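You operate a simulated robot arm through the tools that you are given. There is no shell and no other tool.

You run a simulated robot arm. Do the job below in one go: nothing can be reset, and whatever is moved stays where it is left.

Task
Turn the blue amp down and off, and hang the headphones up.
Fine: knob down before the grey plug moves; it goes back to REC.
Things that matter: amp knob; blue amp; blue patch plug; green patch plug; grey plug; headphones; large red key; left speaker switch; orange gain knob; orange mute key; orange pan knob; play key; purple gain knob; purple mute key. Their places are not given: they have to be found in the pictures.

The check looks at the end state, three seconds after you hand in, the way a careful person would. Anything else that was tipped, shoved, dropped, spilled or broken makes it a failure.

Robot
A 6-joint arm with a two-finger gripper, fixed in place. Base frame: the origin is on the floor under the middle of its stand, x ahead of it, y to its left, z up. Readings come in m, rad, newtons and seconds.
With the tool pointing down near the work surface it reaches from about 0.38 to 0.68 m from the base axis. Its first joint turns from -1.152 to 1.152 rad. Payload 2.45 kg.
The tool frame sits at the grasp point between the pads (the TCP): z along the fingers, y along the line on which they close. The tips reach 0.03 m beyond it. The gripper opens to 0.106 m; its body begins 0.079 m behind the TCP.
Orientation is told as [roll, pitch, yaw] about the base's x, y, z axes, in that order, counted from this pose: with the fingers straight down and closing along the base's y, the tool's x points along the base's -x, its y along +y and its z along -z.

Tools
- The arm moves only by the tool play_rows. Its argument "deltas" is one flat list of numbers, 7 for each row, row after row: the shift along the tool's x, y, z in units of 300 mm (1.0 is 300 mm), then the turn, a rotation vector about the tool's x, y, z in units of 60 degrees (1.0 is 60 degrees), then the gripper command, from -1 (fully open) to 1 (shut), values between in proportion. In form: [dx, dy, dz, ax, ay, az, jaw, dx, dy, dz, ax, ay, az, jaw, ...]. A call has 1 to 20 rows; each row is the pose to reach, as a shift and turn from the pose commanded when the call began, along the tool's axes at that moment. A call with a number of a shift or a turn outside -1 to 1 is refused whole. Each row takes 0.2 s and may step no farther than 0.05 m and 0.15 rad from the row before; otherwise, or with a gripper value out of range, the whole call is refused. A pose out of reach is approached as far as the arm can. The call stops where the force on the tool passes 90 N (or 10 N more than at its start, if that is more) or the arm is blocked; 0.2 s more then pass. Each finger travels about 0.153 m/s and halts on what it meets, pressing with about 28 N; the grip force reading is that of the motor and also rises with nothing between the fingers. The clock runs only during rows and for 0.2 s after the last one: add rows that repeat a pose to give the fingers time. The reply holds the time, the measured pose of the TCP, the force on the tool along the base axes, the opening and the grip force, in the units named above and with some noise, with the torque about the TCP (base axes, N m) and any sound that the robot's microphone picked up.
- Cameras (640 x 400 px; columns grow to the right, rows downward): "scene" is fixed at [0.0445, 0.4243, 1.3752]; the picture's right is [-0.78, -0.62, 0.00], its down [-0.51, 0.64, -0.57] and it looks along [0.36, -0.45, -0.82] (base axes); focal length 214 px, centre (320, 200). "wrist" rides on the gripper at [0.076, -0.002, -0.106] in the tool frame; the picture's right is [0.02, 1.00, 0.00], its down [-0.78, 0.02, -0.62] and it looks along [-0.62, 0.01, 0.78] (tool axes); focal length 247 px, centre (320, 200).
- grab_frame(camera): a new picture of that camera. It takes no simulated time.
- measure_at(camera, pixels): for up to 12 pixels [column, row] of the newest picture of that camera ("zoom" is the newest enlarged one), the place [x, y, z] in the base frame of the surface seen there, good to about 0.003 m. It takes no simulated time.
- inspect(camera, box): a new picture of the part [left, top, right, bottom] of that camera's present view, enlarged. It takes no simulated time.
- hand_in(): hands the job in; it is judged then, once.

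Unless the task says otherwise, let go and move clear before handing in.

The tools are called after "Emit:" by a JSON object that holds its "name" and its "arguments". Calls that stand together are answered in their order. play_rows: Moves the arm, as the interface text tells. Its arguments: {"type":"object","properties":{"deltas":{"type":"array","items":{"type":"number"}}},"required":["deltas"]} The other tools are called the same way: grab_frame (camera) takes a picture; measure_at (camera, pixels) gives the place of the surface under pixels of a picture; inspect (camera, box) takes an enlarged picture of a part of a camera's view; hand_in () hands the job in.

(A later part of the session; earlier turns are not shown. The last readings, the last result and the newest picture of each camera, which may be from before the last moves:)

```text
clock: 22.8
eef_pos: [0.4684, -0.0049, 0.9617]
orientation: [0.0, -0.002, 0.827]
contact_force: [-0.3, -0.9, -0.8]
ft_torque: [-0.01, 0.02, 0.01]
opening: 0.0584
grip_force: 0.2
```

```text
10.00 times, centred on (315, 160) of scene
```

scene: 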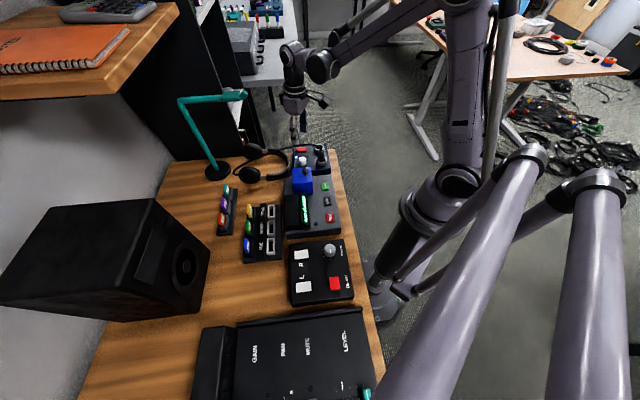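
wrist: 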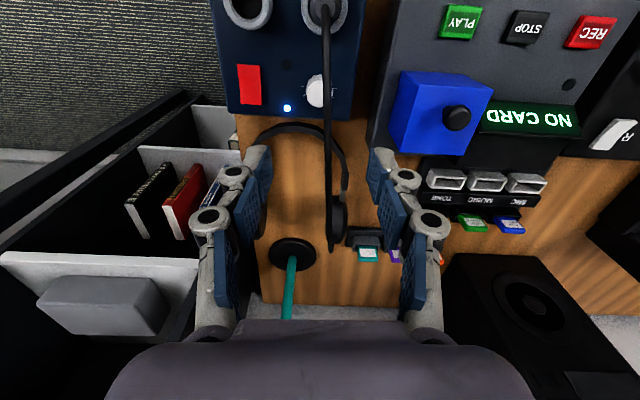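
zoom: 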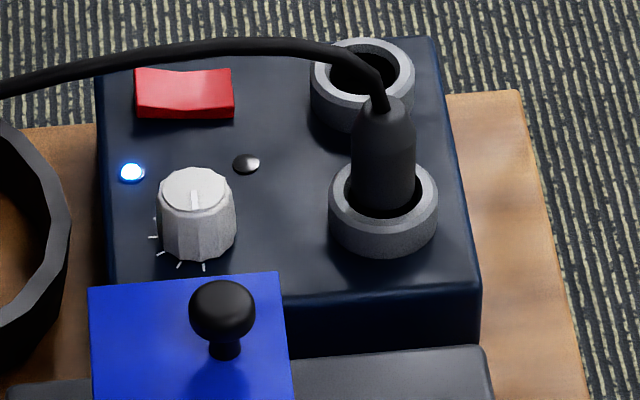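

The scene zoom shows the knob pointer now straight toward the left tick (193,200), at minimum. Next I'll measure the red rocker's two ends to see which end stands proud.

Emit:
{"name": "inspect", "arguments": {"camera": "wrist", "box": [230, 55, 270, 110]}}

Emit:
{"name": "measure_at", "arguments": {"camera": "zoom", "pixels": [[300, 85], [320, 85], [340, 85], [300, 130], [340, 130], [320, 200], [300, 270], [340, 270], [305, 320], [320, 320], [340, 320], [320, 150]]}}

Emit:
{"name": "inspect", "arguments": {"camera": "scene", "box": [290, 142, 320, 162]}}

Emit:
{"name": "measure_at", "arguments": {"camera": "zoom", "pixels": [[190, 110], [210, 110], [230, 110], [250, 110], [270, 110], [290, 110], [310, 110], [330, 110], [200, 130], [240, 130], [280, 130], [320, 130]]}}

```text
7.27 times, centred on (250, 82) of wrist
```

zoom: 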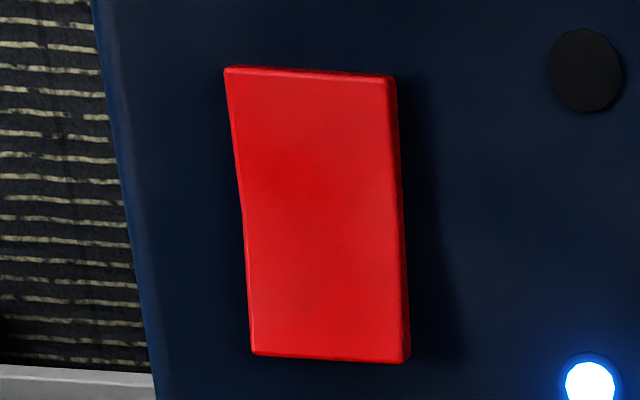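

```text
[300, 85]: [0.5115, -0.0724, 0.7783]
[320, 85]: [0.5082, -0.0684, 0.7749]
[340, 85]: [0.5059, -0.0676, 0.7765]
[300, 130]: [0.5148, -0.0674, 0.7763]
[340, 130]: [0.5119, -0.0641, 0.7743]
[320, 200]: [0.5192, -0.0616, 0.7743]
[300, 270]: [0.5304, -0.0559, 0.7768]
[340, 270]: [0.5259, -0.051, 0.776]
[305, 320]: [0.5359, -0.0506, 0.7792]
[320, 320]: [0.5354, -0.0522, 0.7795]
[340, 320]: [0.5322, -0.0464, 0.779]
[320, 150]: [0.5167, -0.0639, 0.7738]
```

```text
16.00 times, centred on (305, 152) of scene
```

zoom: 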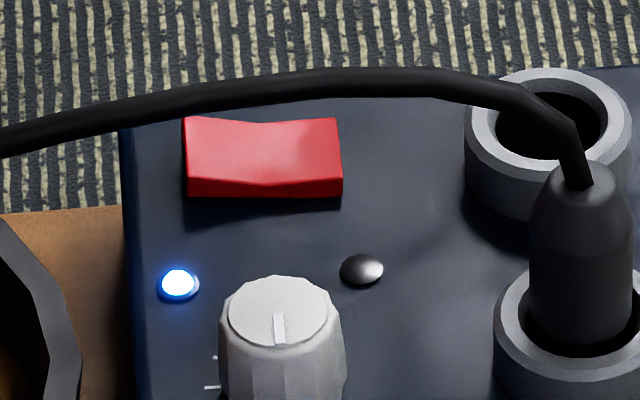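

```text
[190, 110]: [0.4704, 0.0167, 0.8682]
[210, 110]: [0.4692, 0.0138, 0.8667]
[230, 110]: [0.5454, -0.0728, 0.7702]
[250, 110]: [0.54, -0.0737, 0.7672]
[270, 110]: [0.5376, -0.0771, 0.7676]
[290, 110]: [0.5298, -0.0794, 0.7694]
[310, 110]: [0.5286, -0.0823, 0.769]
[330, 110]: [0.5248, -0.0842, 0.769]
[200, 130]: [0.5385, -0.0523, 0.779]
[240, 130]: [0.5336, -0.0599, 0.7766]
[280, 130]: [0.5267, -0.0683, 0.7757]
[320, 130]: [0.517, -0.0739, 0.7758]
```

The rocker is slightly V-shaped, with its back end near (0.537,-0.05) and front end near (0.508,-0.069). I need a sharper look to tell which end is raised, so I'll zoom tightly.

Emit:
{"name": "inspect", "arguments": {"camera": "scene", "box": [294, 144, 310, 156]}}

Emit:
{"name": "measure_at", "arguments": {"camera": "zoom", "pixels": [[190, 190], [230, 190], [270, 190], [310, 190], [350, 190], [390, 190], [190, 240], [230, 240], [270, 240], [310, 240], [350, 240], [390, 240]]}}

```text
16.00 times, centred on (302, 150) of scene
```

zoom: 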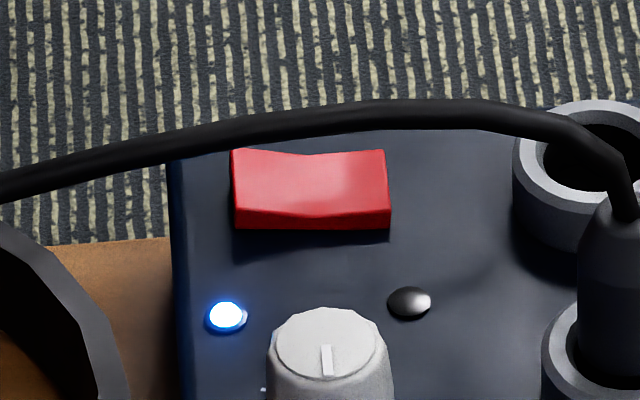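

```text
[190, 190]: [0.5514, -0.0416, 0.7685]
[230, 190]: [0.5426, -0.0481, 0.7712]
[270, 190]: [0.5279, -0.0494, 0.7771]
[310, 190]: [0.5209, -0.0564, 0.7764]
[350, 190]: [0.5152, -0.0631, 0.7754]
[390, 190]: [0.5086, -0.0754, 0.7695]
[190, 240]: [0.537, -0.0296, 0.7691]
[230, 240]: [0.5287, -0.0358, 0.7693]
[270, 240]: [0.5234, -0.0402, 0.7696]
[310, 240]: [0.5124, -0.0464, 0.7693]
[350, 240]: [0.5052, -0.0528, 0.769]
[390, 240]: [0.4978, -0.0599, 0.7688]
```

Side heights in the zoom (left 24 px vs right 20 px) and the depth readings both show the back end (0.536,-0.048, z≈0.779) is raised, so pressing that end should switch it off. I'll close the fingers and hover above the back end.

Emit:
{"name": "play_rows", "arguments": {"deltas": [-0.0172, -0.13, 0, 0, 0, 0.058, 0.5, -0.0343, -0.261, 0, 0, 0, 0.115, 1, -0.0343, -0.261, 0.12, 0, 0, 0.115, 1, -0.0343, -0.261, 0.24, 0, 0, 0.115, 1, -0.0343, -0.261, 0.363, 0, 0, 0.115, 1, -0.0343, -0.261, 0.363, 0, 0, 0.115, 1]}}

Emit:
{"name": "grab_frame", "arguments": {"camera": "wrist"}}

Emit:
{"name": "inspect", "arguments": {"camera": "scene", "box": [270, 120, 350, 175]}}

```text
clock: 24.2
eef_pos: [0.5322, -0.0532, 0.8514]
orientation: [0.0, -0.002, 0.707]
contact_force: [0.1, -0.1, -0.5]
ft_torque: [0.0, 0.02, -0.05]
opening: 0.0
grip_force: 28.4
```

```text
taken
```

wrist: 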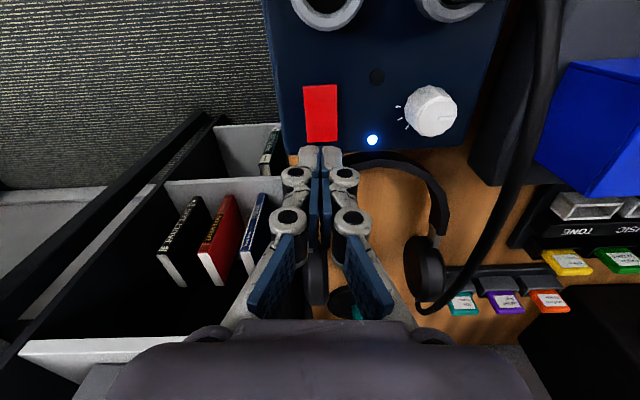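

```text
7.27 times, centred on (310, 148) of scene
```

zoom: 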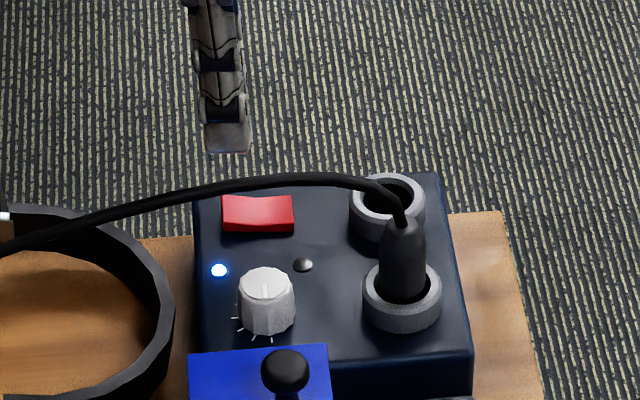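

The tool axis projects to about (321,133), roughly 7 mm in from the rocker's back end — a good press point. I'll descend to just above contact then press gently in small steps.

Emit:
{"name": "play_rows", "arguments": {"deltas": [0, 0, 0.06, 0, 0, 0, 1, 0, 0, 0.12, 0, 0, 0, 1, 0, 0, 0.133, 0, 0, 0, 1, 0, 0, 0.139, 0, 0, 0, 1, 0, 0, 0.144, 0, 0, 0, 1, 0, 0, 0.144, 0, 0, 0, 1]}}

Emit:
{"name": "inspect", "arguments": {"camera": "scene", "box": [270, 120, 350, 175]}}

```text
clock: 25.6
eef_pos: [0.5352, -0.051, 0.8072]
orientation: [-0.002, -0.002, 0.706]
contact_force: [0.0, 0.0, 0.9]
ft_torque: [-0.01, -0.06, 0.01]
opening: 0.0061
grip_force: 28.5
```

```text
7.27 times, centred on (310, 148) of scene
```

zoom: 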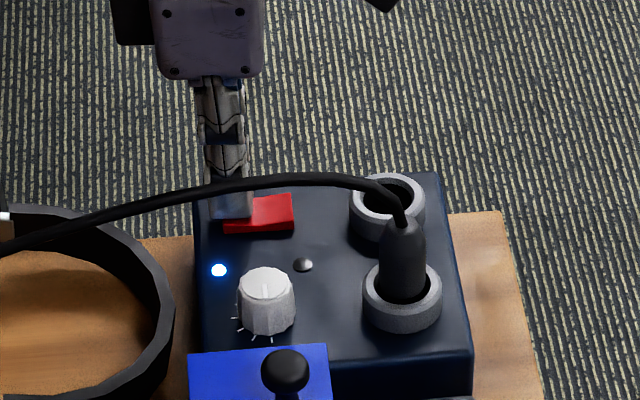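

The rocker's back end looks pressed down now while the front rises, but the LED at (218,270) is still lit. I'll press another millimetre or two.

Emit:
{"name": "play_rows", "arguments": {"deltas": [0, 0, 0.004, 0, 0, 0, 1, 0, 0, 0.007, 0, 0, 0, 1, 0, 0, 0.007, 0, 0, 0, 1]}}

Emit:
{"name": "inspect", "arguments": {"camera": "scene", "box": [270, 120, 350, 175]}}

Emit:
{"name": "grab_frame", "arguments": {"camera": "wrist"}}

```text
clock: 26.4
eef_pos: [0.5324, -0.0506, 0.805]
orientation: [-0.001, -0.004, 0.706]
contact_force: [0.3, 3.6, 31.8]
ft_torque: [-0.18, 0.22, -0.07]
opening: 0.0059
grip_force: 28.5
```

```text
7.27 times, centred on (310, 148) of scene
```

zoom: 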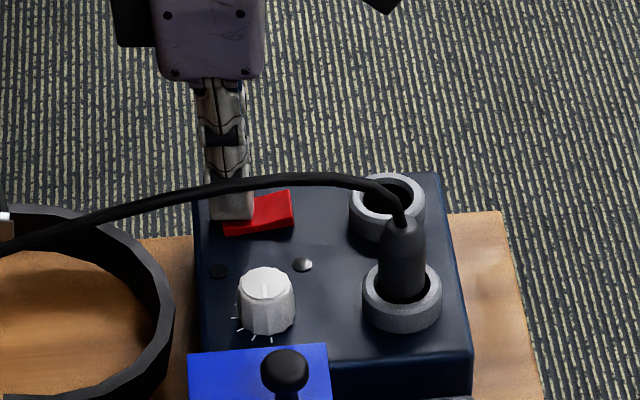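

```text
taken
```

wrist: 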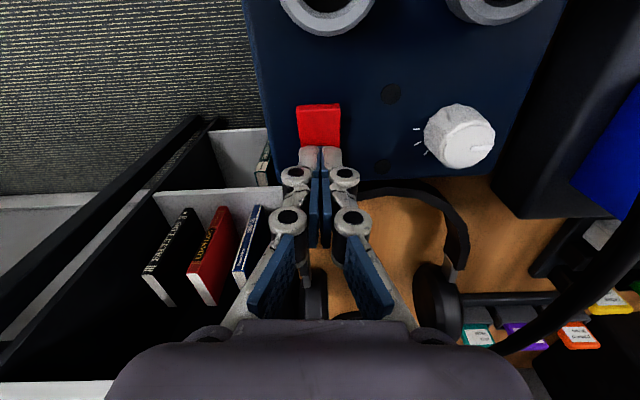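

The LED at (218,270) has gone dark: the amp is off. I'll lift straight off and check it latches.

Emit:
{"name": "play_rows", "arguments": {"deltas": [0, 0, -0.05, 0, 0, 0, 1, 0, 0, -0.18, 0, 0, 0, 1, 0, 0, -0.3, 0, 0, 0, 1, 0, 0, -0.42, 0, 0, 0, 1, 0, 0, -0.5, 0, 0, 0, 0.5, 0, 0, -0.5, 0, 0, 0, 0.2]}}

Emit:
{"name": "inspect", "arguments": {"camera": "scene", "box": [270, 120, 350, 175]}}

Emit:
{"name": "grab_frame", "arguments": {"camera": "wrist"}}

```text
clock: 27.8
eef_pos: [0.5324, -0.0509, 0.9574]
orientation: [-0.001, -0.002, 0.706]
contact_force: [0.0, 0.9, -0.1]
ft_torque: [0.04, 0.01, -0.01]
opening: 0.0422
grip_force: 0.0
```

```text
7.27 times, centred on (310, 148) of scene
```

zoom: 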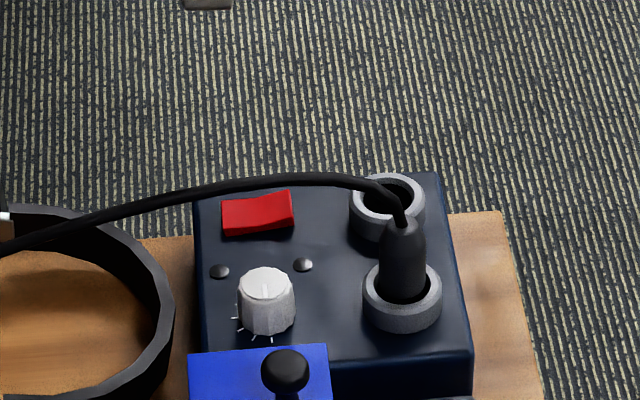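

```text
taken
```

wrist: 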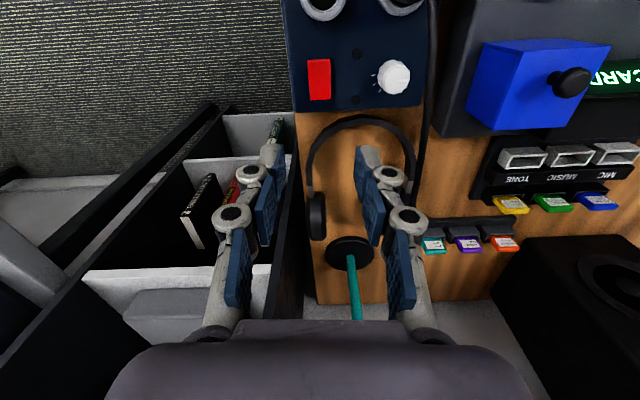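

The LED stays off and the rocker is latched. Next I'll back the wrist camera off toward the person's side for a close measured look at the grey plug and both sockets.

Emit:
{"name": "play_rows", "arguments": {"deltas": [0.135, 0.025, 0, 0, 0, 0, -0.1, 0.27, 0.05, 0, 0, 0, 0, -0.1, 0.405, 0.075, 0.02, 0, 0, 0, -0.1, 0.54, 0.1, 0.05, 0, 0, 0, -0.1, 0.675, 0.125, 0.083, 0, 0, 0, -0.1, 0.675, 0.125, 0.083, 0, 0, 0, -0.1]}}

Emit:
{"name": "grab_frame", "arguments": {"camera": "wrist"}}

Emit:
{"name": "inspect", "arguments": {"camera": "wrist", "box": [230, 130, 410, 250]}}

```text
clock: 29.2
eef_pos: [0.3559, -0.1542, 0.9274]
orientation: [0.0, -0.003, 0.706]
contact_force: [0.3, 0.3, 0.1]
ft_torque: [0.0, 0.0, -0.01]
opening: 0.0584
grip_force: 0.0
```

```text
taken
```

wrist: 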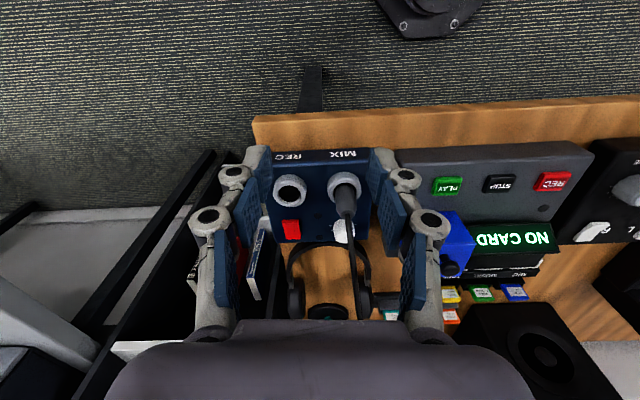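

```text
3.33 times, centred on (320, 190) of wrist
```

zoom: 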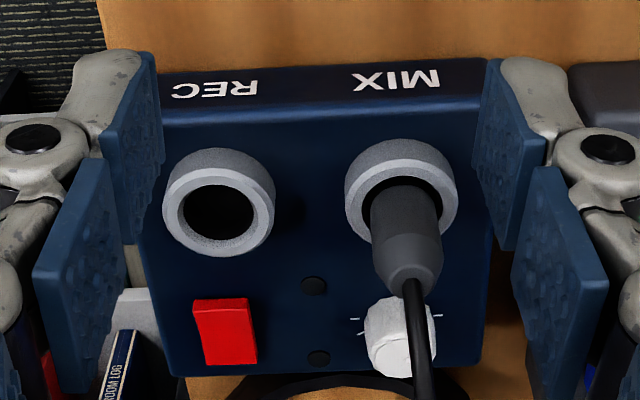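

REC (empty, zoom (218,215)) and MIX with the plug (zoom (405,220)) are both clear. I'll measure ring edges and the plug body.

Emit:
{"name": "measure_at", "arguments": {"camera": "zoom", "pixels": [[172, 212], [267, 212], [220, 176], [220, 250], [180, 235], [258, 240], [218, 220], [354, 200], [452, 200], [403, 165], [360, 225], [450, 225]]}}

Emit:
{"name": "measure_at", "arguments": {"camera": "zoom", "pixels": [[378, 220], [405, 220], [434, 220], [380, 250], [405, 245], [436, 250], [408, 275], [412, 290], [416, 320], [424, 370], [408, 260], [400, 200]]}}

```text
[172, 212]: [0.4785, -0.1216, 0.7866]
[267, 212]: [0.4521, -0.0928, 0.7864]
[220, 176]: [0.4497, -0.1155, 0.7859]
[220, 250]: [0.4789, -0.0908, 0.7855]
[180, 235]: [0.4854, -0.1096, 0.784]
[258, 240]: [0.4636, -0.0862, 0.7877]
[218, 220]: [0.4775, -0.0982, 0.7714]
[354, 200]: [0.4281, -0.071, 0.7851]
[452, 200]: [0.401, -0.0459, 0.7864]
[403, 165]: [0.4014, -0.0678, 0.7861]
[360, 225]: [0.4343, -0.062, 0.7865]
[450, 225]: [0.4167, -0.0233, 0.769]
```

```text
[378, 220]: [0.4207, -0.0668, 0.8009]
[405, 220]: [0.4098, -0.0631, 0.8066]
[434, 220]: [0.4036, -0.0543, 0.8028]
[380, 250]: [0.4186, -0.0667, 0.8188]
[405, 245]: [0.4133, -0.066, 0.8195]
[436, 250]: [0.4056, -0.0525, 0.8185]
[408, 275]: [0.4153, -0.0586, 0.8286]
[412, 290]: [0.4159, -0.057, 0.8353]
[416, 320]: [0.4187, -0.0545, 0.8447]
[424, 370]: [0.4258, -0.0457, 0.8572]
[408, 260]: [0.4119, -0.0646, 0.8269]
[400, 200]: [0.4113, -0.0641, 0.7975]
```

REC's centre is about (0.465,-0.106), MIX's about (0.415,-0.058) — a shift of (0.050,-0.048) — ring tops are z≈0.786, and the plug body spans to z≈0.83 with radius ≈0.011. I'll hover above the plug with the fingers straddling the cable and check alignment.

Emit:
{"name": "play_rows", "arguments": {"deltas": [-0.1, 0.03, 0, 0, 0, -0.025, -0.1, -0.2, 0.06, 0, 0, 0, -0.05, -0.1, -0.3, 0.09, 0, 0, 0, -0.075, -0.1, -0.362, 0.109, 0, 0, 0, -0.075, -0.1, -0.362, 0.109, 0, 0, 0, -0.075, -0.1]}}

Emit:
{"name": "grab_frame", "arguments": {"camera": "wrist"}}

Emit:
{"name": "inspect", "arguments": {"camera": "wrist", "box": [260, 60, 380, 160]}}

```text
clock: 30.4
eef_pos: [0.4158, -0.0575, 0.928]
orientation: [0.0, -0.003, 0.784]
contact_force: [0.4, 0.2, -0.4]
ft_torque: [-0.01, 0.04, 0.02]
opening: 0.0581
grip_force: 0.1
```

```text
taken
```

wrist: 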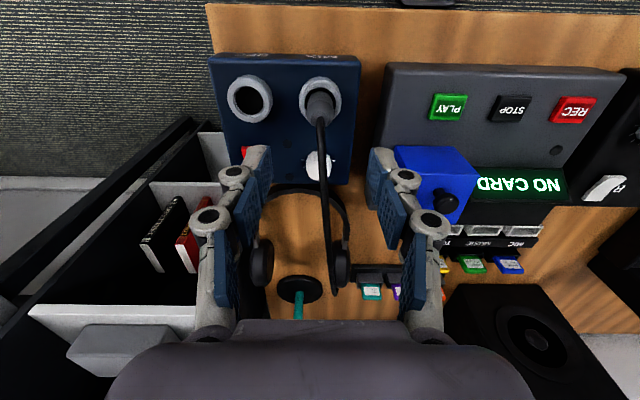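

```text
4.00 times, centred on (320, 110) of wrist
```

zoom: 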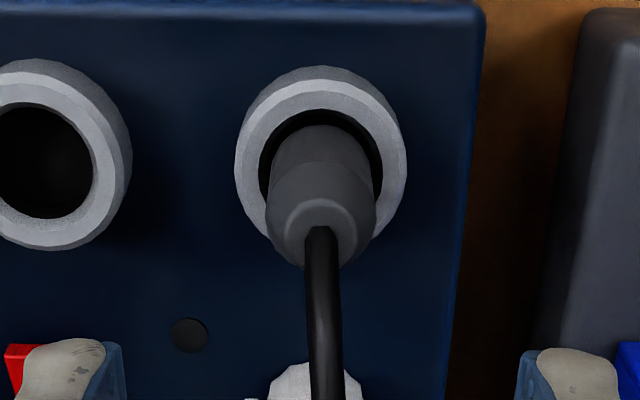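

The tool axis projects to zoom (322,171) on the ring and (322,235) on the plug top, matching both the ring centre and cable exit, so alignment is within ~1 mm. I'll descend around the plug.

Emit:
{"name": "play_rows", "arguments": {"deltas": [0, 0, 0.1, 0, 0, 0, -0.1, 0, 0, 0.2, 0, 0, 0, -0.1, 0, 0, 0.3, 0, 0, 0, -0.1, 0, 0, 0.36, 0, 0, 0, -0.1, 0, 0, 0.36, 0, 0, 0, -0.1]}}

Emit:
{"name": "grab_frame", "arguments": {"camera": "wrist"}}

Emit:
{"name": "inspect", "arguments": {"camera": "scene", "box": [270, 110, 370, 185]}}

```text
clock: 31.6
eef_pos: [0.4148, -0.0557, 0.8219]
orientation: [-0.001, -0.004, 0.785]
contact_force: [0.8, 0.0, -0.1]
ft_torque: [0.0, 0.01, -0.02]
opening: 0.058
grip_force: 0.1
```

```text
taken
```

wrist: 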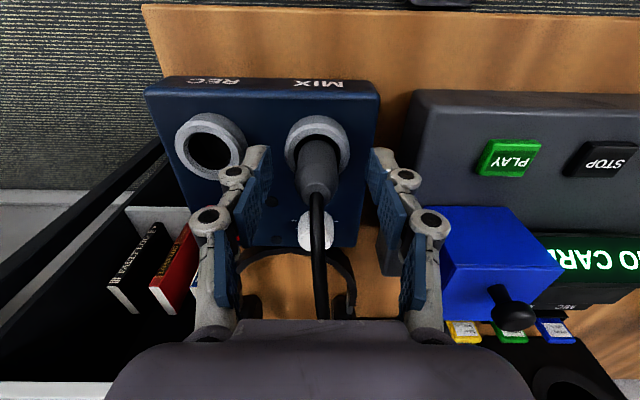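

```text
5.33 times, centred on (320, 148) of scene
```

zoom: 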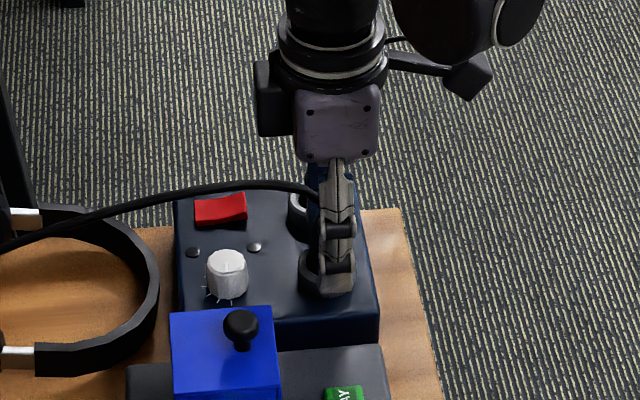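

The plug sits midway between the fingers at (318,165) with no contact force. I'll close on it.

Emit:
{"name": "play_rows", "arguments": {"deltas": [0, 0, 0, 0, 0, 0, 0.3, 0, 0, 0, 0, 0, 0, 0.6, 0, 0, 0, 0, 0, 0, 0.9, 0, 0, 0, 0, 0, 0, 0.9]}}

Emit:
{"name": "inspect", "arguments": {"camera": "wrist", "box": [220, 100, 420, 250]}}

```text
clock: 32.6
eef_pos: [0.4158, -0.0552, 0.8221]
orientation: [0.0, -0.001, 0.783]
contact_force: [0.5, -0.9, -0.3]
ft_torque: [-0.01, -0.02, -0.03]
opening: 0.0237
grip_force: 28.3
```

```text
2.67 times, centred on (320, 175) of wrist
```

zoom: 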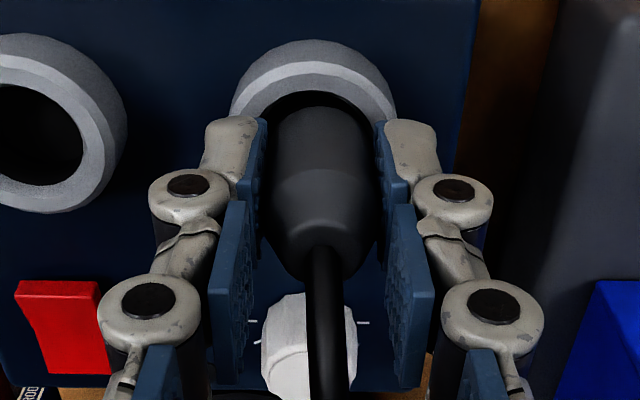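

The plug is held (opening 0.0237) with almost no side load. I'll pull it straight up 6 cm in small steps and check.

Emit:
{"name": "play_rows", "arguments": {"deltas": [0, 0, -0.03, 0, 0, 0, 0.9, 0, 0, -0.07, 0, 0, 0, 0.9, 0, 0, -0.12, 0, 0, 0, 0.9, 0, 0, -0.17, 0, 0, 0, 0.9, 0, 0, -0.2, 0, 0, 0, 0.9, 0, 0, -0.2, 0, 0, 0, 0.9]}}

Emit:
{"name": "grab_frame", "arguments": {"camera": "wrist"}}

Emit:
{"name": "inspect", "arguments": {"camera": "scene", "box": [230, 100, 370, 190]}}

```text
clock: 34.0
eef_pos: [0.416, -0.0572, 0.8814]
orientation: [0.0, -0.002, 0.786]
contact_force: [-0.5, 0.7, -0.2]
ft_torque: [0.01, 0.0, -0.01]
opening: 0.0237
grip_force: 28.5
```

```text
taken
```

wrist: 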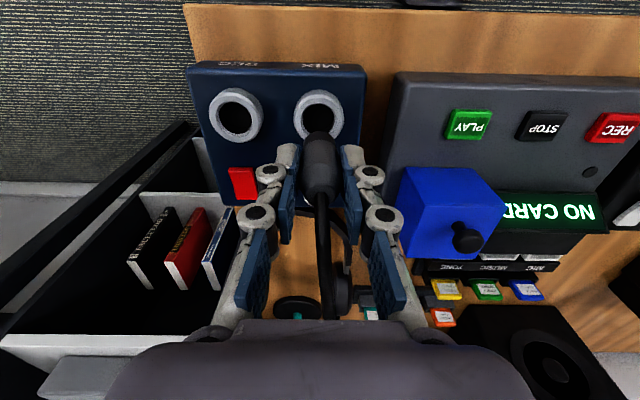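

```text
4.44 times, centred on (300, 145) of scene
```

zoom: 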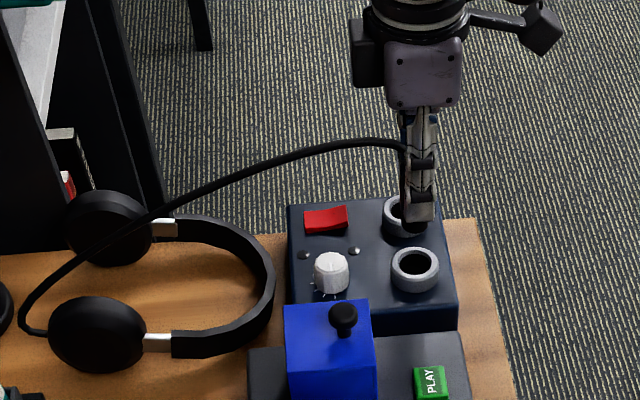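

The plug is free of MIX, the cable follows, and the headphones have not moved. I'll carry it across to above REC and check the alignment.

Emit:
{"name": "play_rows", "arguments": {"deltas": [-0.001, -0.08, 0, 0, 0, 0, 0.9, -0.003, -0.16, 0, 0, 0, 0, 0.9, -0.0045, -0.2327, 0, 0, 0, 0, 0.9, -0.0045, -0.2327, 0, 0, 0, 0, 0.9]}}

Emit:
{"name": "grab_frame", "arguments": {"camera": "wrist"}}

Emit:
{"name": "inspect", "arguments": {"camera": "wrist", "box": [260, 80, 380, 180]}}

Emit:
{"name": "inspect", "arguments": {"camera": "scene", "box": [290, 110, 350, 170]}}

```text
clock: 35.0
eef_pos: [0.4664, -0.1066, 0.8812]
orientation: [0.0, -0.001, 0.786]
contact_force: [0.7, -0.8, 0.4]
ft_torque: [0.0, -0.01, -0.03]
opening: 0.0237
grip_force: 28.2
```

```text
taken
```

wrist: 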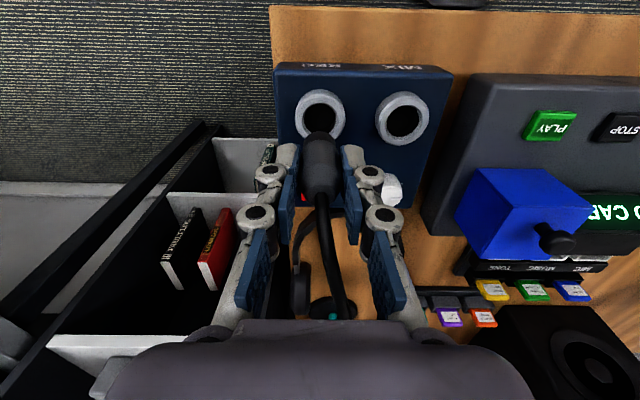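

```text
4.00 times, centred on (320, 130) of wrist
```

zoom: 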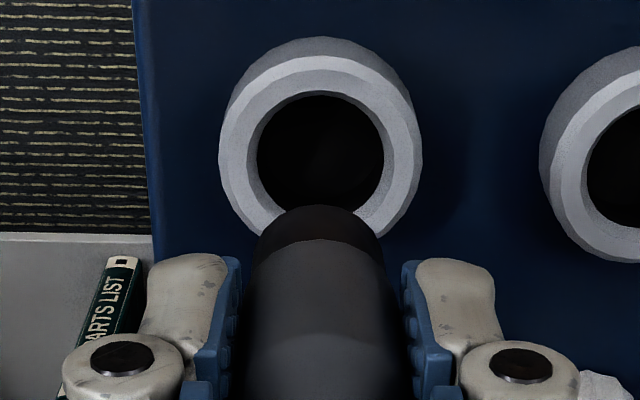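

```text
6.67 times, centred on (320, 140) of scene
```

zoom: 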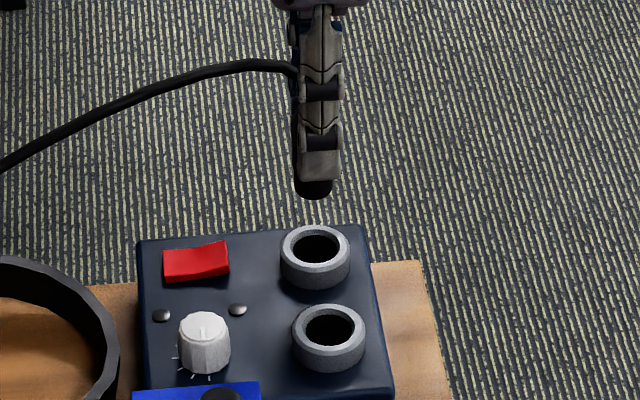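

The plug's bottom (dark end, zoom (319,215)) lines up left-right with the REC hole (zoom 257–384). I'll zoom in further to check fore-aft alignment before inserting.

Emit:
{"name": "inspect", "arguments": {"camera": "wrist", "box": [290, 85, 350, 145]}}

Emit:
{"name": "measure_at", "arguments": {"camera": "zoom", "pixels": [[145, 180], [495, 180], [320, 45], [200, 80], [440, 80], [160, 250], [485, 250], [250, 300], [390, 300], [320, 330], [320, 380], [220, 330]]}}

```text
6.67 times, centred on (320, 115) of wrist
```

zoom: 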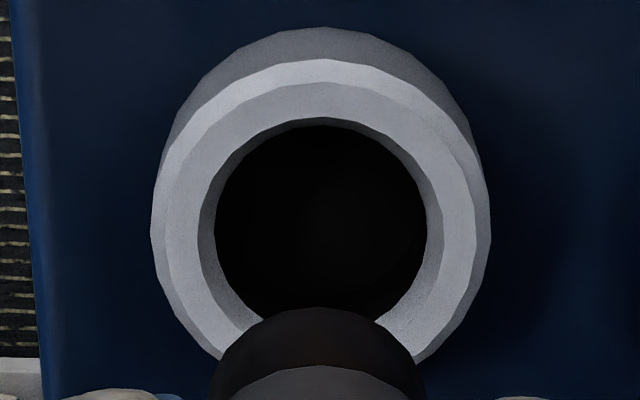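

```text
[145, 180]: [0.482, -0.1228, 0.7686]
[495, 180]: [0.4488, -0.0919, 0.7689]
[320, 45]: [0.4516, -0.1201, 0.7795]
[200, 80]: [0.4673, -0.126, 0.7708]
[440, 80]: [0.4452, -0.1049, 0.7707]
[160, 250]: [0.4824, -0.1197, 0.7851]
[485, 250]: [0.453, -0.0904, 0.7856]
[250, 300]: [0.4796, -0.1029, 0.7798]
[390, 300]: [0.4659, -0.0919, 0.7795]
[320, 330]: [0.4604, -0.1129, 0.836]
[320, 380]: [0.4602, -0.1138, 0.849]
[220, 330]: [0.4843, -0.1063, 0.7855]
```

REC's ring centre is within ~1 mm of the tool axis, the plug's end is at z≈0.836, and the hole has ~2.5 mm clearance around it. I'll lower it straight down by the same 6 cm.

Emit:
{"name": "play_rows", "arguments": {"deltas": [0, 0, 0.05, 0, 0, 0, 0.9, 0, 0, 0.1, 0, 0, 0, 0.9, 0, 0, 0.14, 0, 0, 0, 0.9, 0, 0, 0.17, 0, 0, 0, 0.9, 0, 0, 0.19, 0, 0, 0, 0.9, 0, 0, 0.2, 0, 0, 0, 0.9, 0, 0, 0.2, 0, 0, 0, 0.9]}}

Emit:
{"name": "grab_frame", "arguments": {"camera": "wrist"}}

Emit:
{"name": "inspect", "arguments": {"camera": "wrist", "box": [240, 80, 400, 210]}}

Emit:
{"name": "inspect", "arguments": {"camera": "scene", "box": [230, 100, 370, 190]}}

```text
clock: 36.6
eef_pos: [0.4668, -0.1067, 0.8215]
orientation: [0.001, -0.001, 0.785]
contact_force: [0.8, 0.6, 20.1]
ft_torque: [0.08, -0.11, -0.02]
opening: 0.0238
grip_force: 28.2
```

```text
taken
```

wrist: 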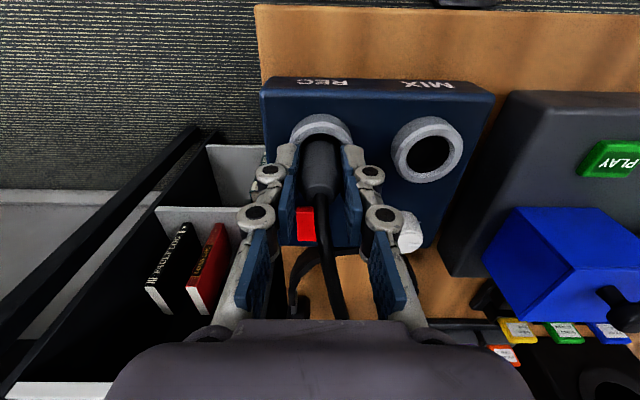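

```text
3.08 times, centred on (320, 145) of wrist
```

zoom: 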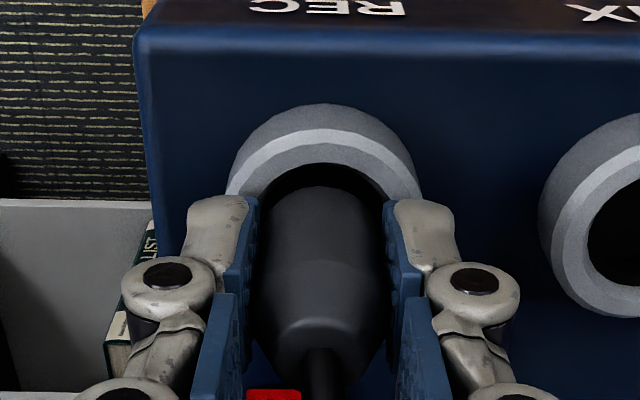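

```text
4.44 times, centred on (300, 145) of scene
```

zoom: 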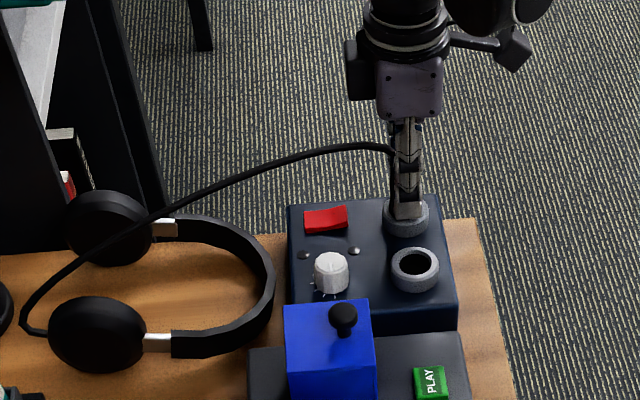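

The plug is seated in REC (20 N at the bottom, and it's seen inside the ring). I'll relax slightly, open, and rise straight up.

Emit:
{"name": "play_rows", "arguments": {"deltas": [0, 0, -0.004, 0, 0, 0, 0.9, 0, 0, -0.004, 0, 0, 0, 0.5, 0, 0, -0.004, 0, 0, 0, 0.1, 0, 0, -0.004, 0, 0, 0, -0.1, 0, 0, -0.004, 0, 0, 0, -0.1]}}

Emit:
{"name": "inspect", "arguments": {"camera": "wrist", "box": [240, 80, 400, 210]}}

```text
clock: 37.8
eef_pos: [0.467, -0.1068, 0.8222]
orientation: [0.0, -0.002, 0.787]
contact_force: [-0.5, -0.5, 0.4]
ft_torque: [-0.02, -0.03, 0.04]
opening: 0.0584
grip_force: 0.0
```

```text
3.08 times, centred on (320, 145) of wrist
```

zoom: 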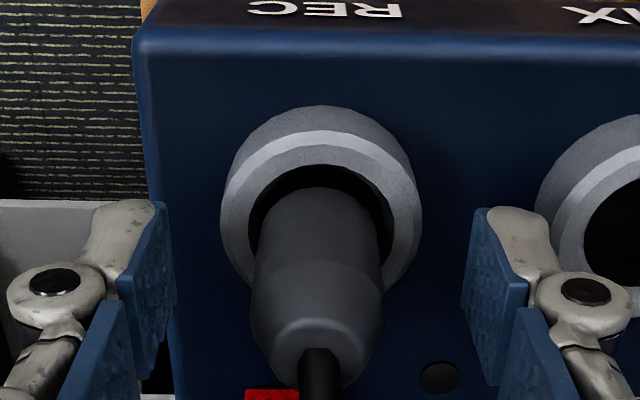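

The plug stays upright in REC with zero load after release. I'll rise clear and move to view the headphones.

Emit:
{"name": "play_rows", "arguments": {"deltas": [0, 0, -0.1, 0, 0, 0, -0.1, 0, 0, -0.2, 0, 0, 0, -0.1, 0, 0, -0.3, 0, 0, 0, -0.1, 0, 0, -0.4, 0, 0, 0, -0.1, 0, 0, -0.493, 0, 0, 0, -0.1, -0.095, 0.084, -0.493, 0, 0, 0, -0.1, -0.191, 0.167, -0.493, 0, 0, 0, -0.1, -0.191, 0.167, -0.493, 0, 0, 0, -0.1]}}

Emit:
{"name": "grab_frame", "arguments": {"camera": "wrist"}}

Emit:
{"name": "inspect", "arguments": {"camera": "wrist", "box": [230, 120, 410, 320]}}

Emit:
{"name": "inspect", "arguments": {"camera": "scene", "box": [170, 80, 350, 195]}}

```text
clock: 39.6
eef_pos: [0.4721, -0.0275, 0.9709]
orientation: [-0.001, -0.001, 0.785]
contact_force: [-0.2, -0.3, 0.3]
ft_torque: [-0.07, -0.01, 0.02]
opening: 0.0583
grip_force: 0.1
```

```text
taken
```

wrist: 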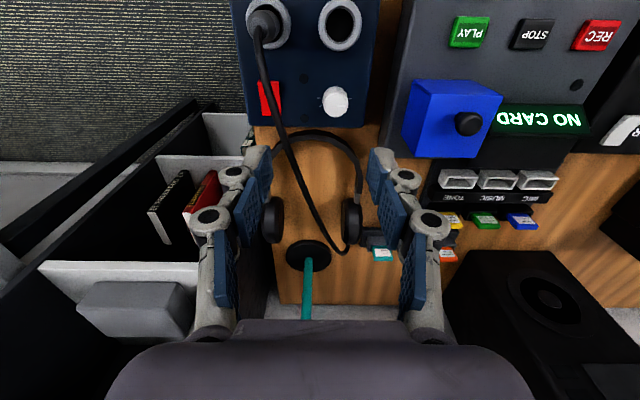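

```text
2.00 times, centred on (320, 220) of wrist
```

zoom: 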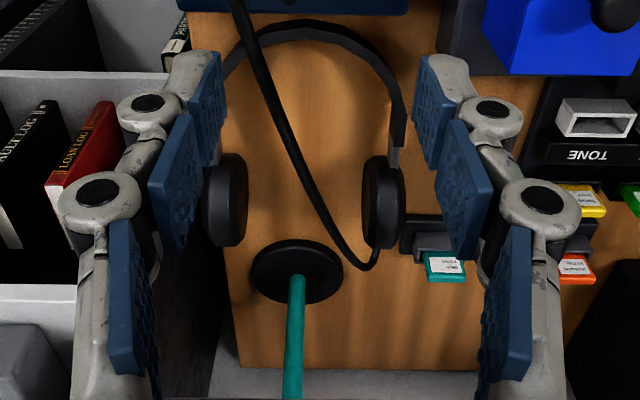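

```text
3.48 times, centred on (260, 138) of scene
```

zoom: 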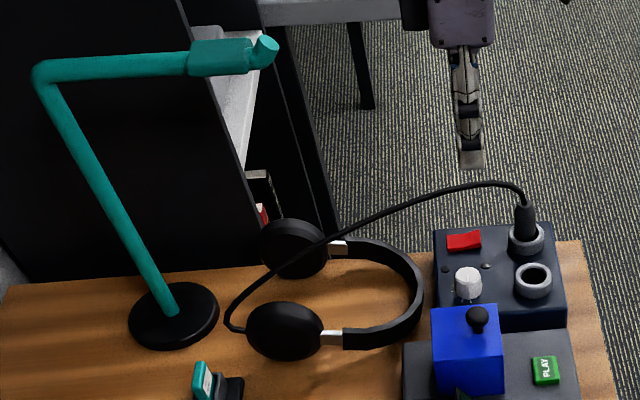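

Amp off (dark LED), plug in REC and knob down are all visible. Now I'll measure the headband arch, cups and the stand arm.

Emit:
{"name": "measure_at", "arguments": {"camera": "zoom", "pixels": [[382, 328], [400, 280], [380, 253], [418, 300], [412, 265], [372, 340], [340, 247], [330, 338], [295, 245], [290, 330], [360, 240], [405, 320]]}}

Emit:
{"name": "measure_at", "arguments": {"camera": "wrist", "pixels": [[282, 150], [296, 138], [312, 133], [330, 137], [345, 147], [356, 165], [361, 185], [351, 222], [357, 200], [270, 220], [278, 200], [305, 245]]}}

Emit:
{"name": "grab_frame", "arguments": {"camera": "scene"}}

Emit:
{"name": "measure_at", "arguments": {"camera": "scene", "pixels": [[246, 92], [243, 96], [238, 92], [230, 94], [230, 100], [225, 97], [215, 98], [200, 99], [190, 101], [183, 99], [200, 130], [218, 170]]}}

```text
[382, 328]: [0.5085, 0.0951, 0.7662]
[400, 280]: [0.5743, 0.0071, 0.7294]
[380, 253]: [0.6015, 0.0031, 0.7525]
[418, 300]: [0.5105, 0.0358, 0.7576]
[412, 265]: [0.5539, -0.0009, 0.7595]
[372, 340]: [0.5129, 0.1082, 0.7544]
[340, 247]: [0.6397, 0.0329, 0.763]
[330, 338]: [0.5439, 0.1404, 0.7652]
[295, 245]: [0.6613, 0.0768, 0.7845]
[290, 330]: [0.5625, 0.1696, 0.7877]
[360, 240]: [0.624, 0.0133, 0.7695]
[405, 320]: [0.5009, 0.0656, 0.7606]
```

```text
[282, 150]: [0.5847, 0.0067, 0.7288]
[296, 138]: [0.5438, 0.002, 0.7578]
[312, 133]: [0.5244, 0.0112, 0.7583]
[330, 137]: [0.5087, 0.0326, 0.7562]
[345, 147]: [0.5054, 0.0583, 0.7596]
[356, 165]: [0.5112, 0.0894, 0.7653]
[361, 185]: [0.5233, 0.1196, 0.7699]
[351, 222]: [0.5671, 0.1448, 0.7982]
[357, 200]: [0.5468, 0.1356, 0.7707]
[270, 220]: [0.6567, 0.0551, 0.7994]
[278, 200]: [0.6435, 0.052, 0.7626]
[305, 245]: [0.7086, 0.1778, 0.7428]
```

```text
taken
```

scene: 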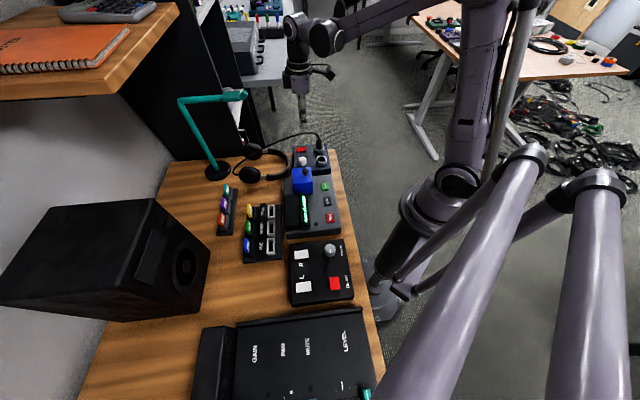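

```text
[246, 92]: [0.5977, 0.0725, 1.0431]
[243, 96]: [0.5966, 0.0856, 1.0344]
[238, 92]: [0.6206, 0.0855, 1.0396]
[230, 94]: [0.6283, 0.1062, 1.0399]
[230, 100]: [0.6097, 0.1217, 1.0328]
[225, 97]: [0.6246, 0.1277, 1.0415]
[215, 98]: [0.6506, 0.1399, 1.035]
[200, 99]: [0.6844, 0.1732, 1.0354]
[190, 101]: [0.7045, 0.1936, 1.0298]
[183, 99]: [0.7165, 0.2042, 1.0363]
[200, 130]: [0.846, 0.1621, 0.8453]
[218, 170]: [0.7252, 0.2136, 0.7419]
```

The headband is a semicircular arch (radius ≈0.07, apex ≈(0.524,0.011), top edge z≈0.758) with cups at (0.567,0.145) and (0.657,0.055); the stand's arm runs from (0.71,0.20) to a tip near (0.595,0.078) at z≈1.04. I'll measure nearby obstacles (bookcase, shelf) and the tip/cable shape before planning the hang.

Emit:
{"name": "measure_at", "arguments": {"camera": "scene", "pixels": [[160, 120], [225, 60], [245, 130], [130, 60], [60, 60], [150, 20], [210, 110], [258, 130], [205, 20], [175, 45], [100, 95], [235, 115]]}}

Emit:
{"name": "inspect", "arguments": {"camera": "scene", "box": [205, 80, 260, 115]}}

Emit:
{"name": "measure_at", "arguments": {"camera": "zoom", "pixels": [[480, 100], [495, 125], [470, 140], [440, 105], [440, 150], [380, 110], [380, 160], [330, 115], [330, 165], [280, 170], [200, 175], [465, 170]]}}

Emit:
{"name": "measure_at", "arguments": {"camera": "wrist", "pixels": [[262, 25], [266, 70], [273, 105], [283, 140], [295, 175], [310, 207], [330, 240], [345, 251], [378, 127], [383, 152], [340, 160], [416, 158]]}}

```text
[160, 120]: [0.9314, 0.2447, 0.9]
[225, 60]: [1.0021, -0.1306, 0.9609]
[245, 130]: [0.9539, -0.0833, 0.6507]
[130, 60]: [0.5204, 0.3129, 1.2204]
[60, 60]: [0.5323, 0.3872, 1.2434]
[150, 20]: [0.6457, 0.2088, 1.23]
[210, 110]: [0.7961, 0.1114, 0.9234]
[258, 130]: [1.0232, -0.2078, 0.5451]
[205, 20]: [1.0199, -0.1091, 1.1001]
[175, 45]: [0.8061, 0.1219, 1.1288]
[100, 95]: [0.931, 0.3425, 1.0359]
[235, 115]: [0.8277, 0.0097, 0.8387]
```

```text
11.43 times, centred on (232, 98) of scene
```

zoom: 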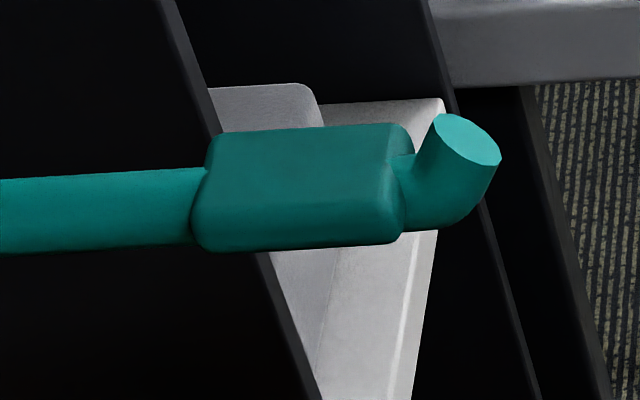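

```text
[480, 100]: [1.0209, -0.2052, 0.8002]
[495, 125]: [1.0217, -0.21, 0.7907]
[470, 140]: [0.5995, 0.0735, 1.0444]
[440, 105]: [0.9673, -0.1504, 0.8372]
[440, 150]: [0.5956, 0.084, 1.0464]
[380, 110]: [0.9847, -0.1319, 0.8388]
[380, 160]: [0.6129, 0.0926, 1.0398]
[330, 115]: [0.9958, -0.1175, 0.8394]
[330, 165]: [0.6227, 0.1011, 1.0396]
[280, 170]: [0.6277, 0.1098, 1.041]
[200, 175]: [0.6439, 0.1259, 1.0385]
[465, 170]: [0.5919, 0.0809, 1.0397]
```

```text
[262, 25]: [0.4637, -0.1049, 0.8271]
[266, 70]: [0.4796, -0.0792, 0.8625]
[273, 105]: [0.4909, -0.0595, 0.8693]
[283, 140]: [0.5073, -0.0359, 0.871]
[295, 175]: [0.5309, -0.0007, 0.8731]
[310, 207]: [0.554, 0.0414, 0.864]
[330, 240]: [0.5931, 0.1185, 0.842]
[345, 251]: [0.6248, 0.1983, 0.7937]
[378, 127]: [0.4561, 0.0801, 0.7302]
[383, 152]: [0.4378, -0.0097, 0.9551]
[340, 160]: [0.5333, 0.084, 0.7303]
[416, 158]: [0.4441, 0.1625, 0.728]
```

The stand arm lies on the same axis as the headphones (x−y≈0.512), with a saddle near (0.622,0.110), z≈1.045, and an upturned tip at (0.597,0.078); no obstacle is close to the amp's airspace at z≈1.1. I plan to grip the left side of the headband and flip it 180° about a tilted axis, so first I'll dry-run the wrist turn empty in free space.

Emit:
{"name": "play_rows", "arguments": {"deltas": [0.024, -0.017, -0.054, 0, 0, 0.125, -0.1, 0.047, -0.035, -0.108, 0, 0, 0.25, -0.1, 0.071, -0.052, -0.161, 0, 0, 0.375, -0.1, 0.095, -0.07, -0.215, 0, 0, 0.5, -0.1, 0.118, -0.087, -0.269, 0, 0, 0.625, -0.1, 0.142, -0.104, -0.323, 0, 0, 0.75, -0.1, 0.165, -0.122, -0.376, 0, 0, 0.875, -0.1, 0.189, -0.139, -0.43, 0, 0, 1.0, -0.1, 0.189, -0.139, -0.43, 0, 0, 1.0, -0.1]}}

Emit:
{"name": "play_rows", "arguments": {"deltas": [0, 0, 0, 0, 0, 0.125, -0.1, 0, 0, 0, 0, 0, 0.25, -0.1, 0, 0, 0, 0, 0, 0.375, -0.1, 0, 0, 0, 0, 0, 0.5, -0.1, 0, 0, 0, 0, 0, 0.625, -0.1, 0, 0, 0, 0, 0, 0.75, -0.1, 0, 0, 0, 0, 0, 0.875, -0.1, 0, 0, 0, 0, 0, 1.0, -0.1, 0, 0, 0, 0, 0, 1.0, -0.1]}}

```text
clock: 41.6
eef_pos: [0.4598, -0.1004, 1.1002]
orientation: [0.003, -0.003, -0.265]
contact_force: [0.2, -0.1, 0.5]
ft_torque: [0.01, -0.01, -0.02]
opening: 0.0582
grip_force: 0.1
```

```text
clock: 43.6
eef_pos: [0.4601, -0.1004, 1.1006]
orientation: [0.001, 0.002, -1.31]
contact_force: [0.1, -0.3, 0.0]
ft_torque: [-0.03, -0.02, 0.03]
opening: 0.0583
grip_force: 0.0
```

The wrist reached yaw -75° freely. I'll continue to -107° and then add the 25° tilt.

Emit:
{"name": "play_rows", "arguments": {"deltas": [0, 0, 0, 0, 0, 0.133, -0.1, 0, 0, 0, 0, 0, 0.267, -0.1, 0, 0, 0, 0, 0, 0.4, -0.1, 0, 0, 0, 0, 0, 0.533, -0.1, 0, 0, 0, 0, 0, 0.533, -0.1]}}

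Emit:
{"name": "play_rows", "arguments": {"deltas": [0, 0, 0, 0, 0.1, 0, -0.1, 0, 0, 0, 0, 0.2, 0, -0.1, 0, 0, 0, 0, 0.3, 0, -0.1, 0, 0, 0, 0, 0.4167, 0, -0.1, 0, 0, 0, 0, 0.4167, 0, -0.1]}}

Emit:
{"name": "grab_frame", "arguments": {"camera": "scene"}}

Emit:
{"name": "grab_frame", "arguments": {"camera": "wrist"}}

```text
clock: 44.8
eef_pos: [0.4615, -0.0998, 1.0988]
orientation: [0.0, 0.001, -1.868]
contact_force: [0.7, -0.8, -0.1]
ft_torque: [0.0, -0.03, 0.03]
opening: 0.0582
grip_force: 0.0
```

```text
clock: 46.0
eef_pos: [0.4613, -0.1009, 1.1008]
orientation: [0.0, 0.439, -1.865]
contact_force: [-0.2, -0.2, 0.5]
ft_torque: [-0.02, 0.0, 0.01]
opening: 0.0581
grip_force: 0.1
```

```text
taken
```

scene: 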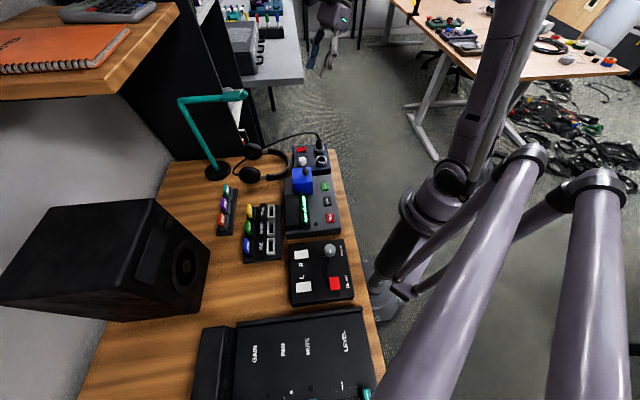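

```text
taken
```

wrist: 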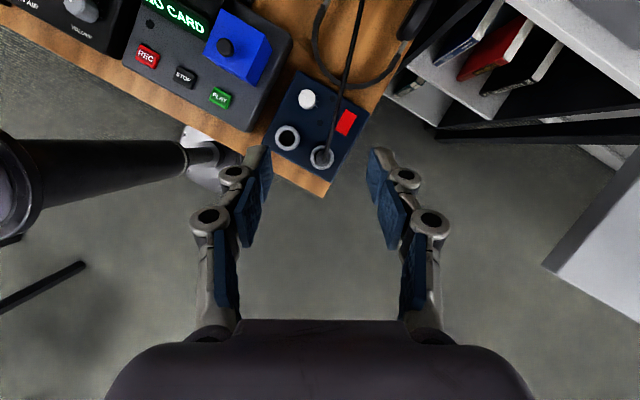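

The grasp orientation (tilt 0.439 rad, yaw -1.865) is reachable. Now I'll dry-run the 180° flip in three 60° calls.

Emit:
{"name": "play_rows", "arguments": {"deltas": [0, 0, 0, -0.0333, -0.0415, -0.1131, -0.1, 0, 0, 0, -0.0667, -0.083, -0.2262, -0.1, 0, 0, 0, -0.1, -0.1245, -0.3392, -0.1, 0, 0, 0, -0.1334, -0.166, -0.4523, -0.1, 0, 0, 0, -0.1667, -0.2075, -0.5654, -0.1, 0, 0, 0, -0.2, -0.249, -0.6785, -0.1, 0, 0, 0, -0.2334, -0.2905, -0.7915, -0.1, 0, 0, 0, -0.2667, -0.332, -0.9046, -0.1, 0, 0, 0, -0.2667, -0.332, -0.9046, -0.1]}}

Emit:
{"name": "play_rows", "arguments": {"deltas": [0, 0, 0, -0.0333, -0.0415, -0.1131, -0.1, 0, 0, 0, -0.0667, -0.083, -0.2262, -0.1, 0, 0, 0, -0.1, -0.1245, -0.3392, -0.1, 0, 0, 0, -0.1334, -0.166, -0.4523, -0.1, 0, 0, 0, -0.1667, -0.2075, -0.5654, -0.1, 0, 0, 0, -0.2, -0.249, -0.6785, -0.1, 0, 0, 0, -0.2334, -0.2905, -0.7915, -0.1, 0, 0, 0, -0.2667, -0.332, -0.9046, -0.1, 0, 0, 0, -0.2667, -0.332, -0.9046, -0.1]}}

Emit:
{"name": "play_rows", "arguments": {"deltas": [0, 0, 0, -0.0333, -0.0415, -0.1131, -0.1, 0, 0, 0, -0.0667, -0.083, -0.2262, -0.1, 0, 0, 0, -0.1, -0.1245, -0.3392, -0.1, 0, 0, 0, -0.1334, -0.166, -0.4523, -0.1, 0, 0, 0, -0.1667, -0.2075, -0.5654, -0.1, 0, 0, 0, -0.2, -0.249, -0.6785, -0.1, 0, 0, 0, -0.2334, -0.2905, -0.7915, -0.1, 0, 0, 0, -0.2667, -0.332, -0.9046, -0.1, 0, 0, 0, -0.2667, -0.332, -0.9046, -0.1]}}

Emit:
{"name": "grab_frame", "arguments": {"camera": "scene"}}

Emit:
{"name": "grab_frame", "arguments": {"camera": "wrist"}}

```text
clock: 48.0
eef_pos: [0.4607, -0.1008, 1.0999]
orientation: [0.442, -0.144, -1.022]
contact_force: [-0.2, 0.0, 0.0]
ft_torque: [0.05, -0.03, 0.01]
opening: 0.0586
grip_force: 0.1
```

```text
clock: 50.0
eef_pos: [0.4604, -0.101, 1.1008]
orientation: [0.293, -0.857, -0.169]
contact_force: [-0.3, 0.3, 0.1]
ft_torque: [0.0, 0.0, -0.03]
opening: 0.0583
grip_force: 0.0
```

```text
clock: 52.0
eef_pos: [0.4607, -0.1009, 1.0998]
orientation: [-0.902, -0.931, 1.577]
contact_force: [-0.1, 0.2, 0.5]
ft_torque: [-0.03, 0.04, 0.0]
opening: 0.0581
grip_force: 0.1
```

```text
taken
```

scene: 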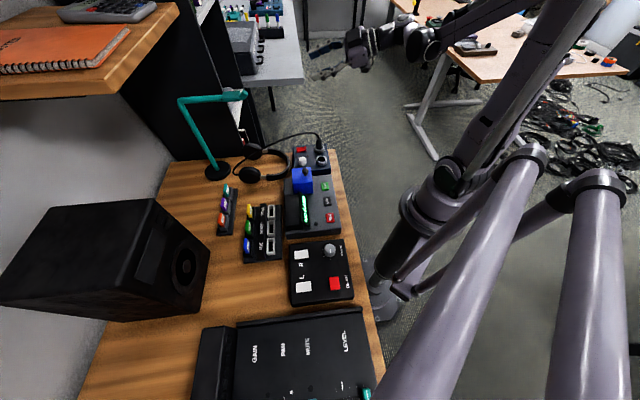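

```text
taken
```

wrist: 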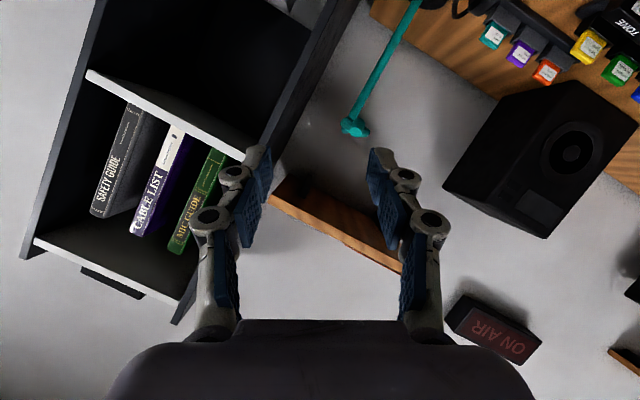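

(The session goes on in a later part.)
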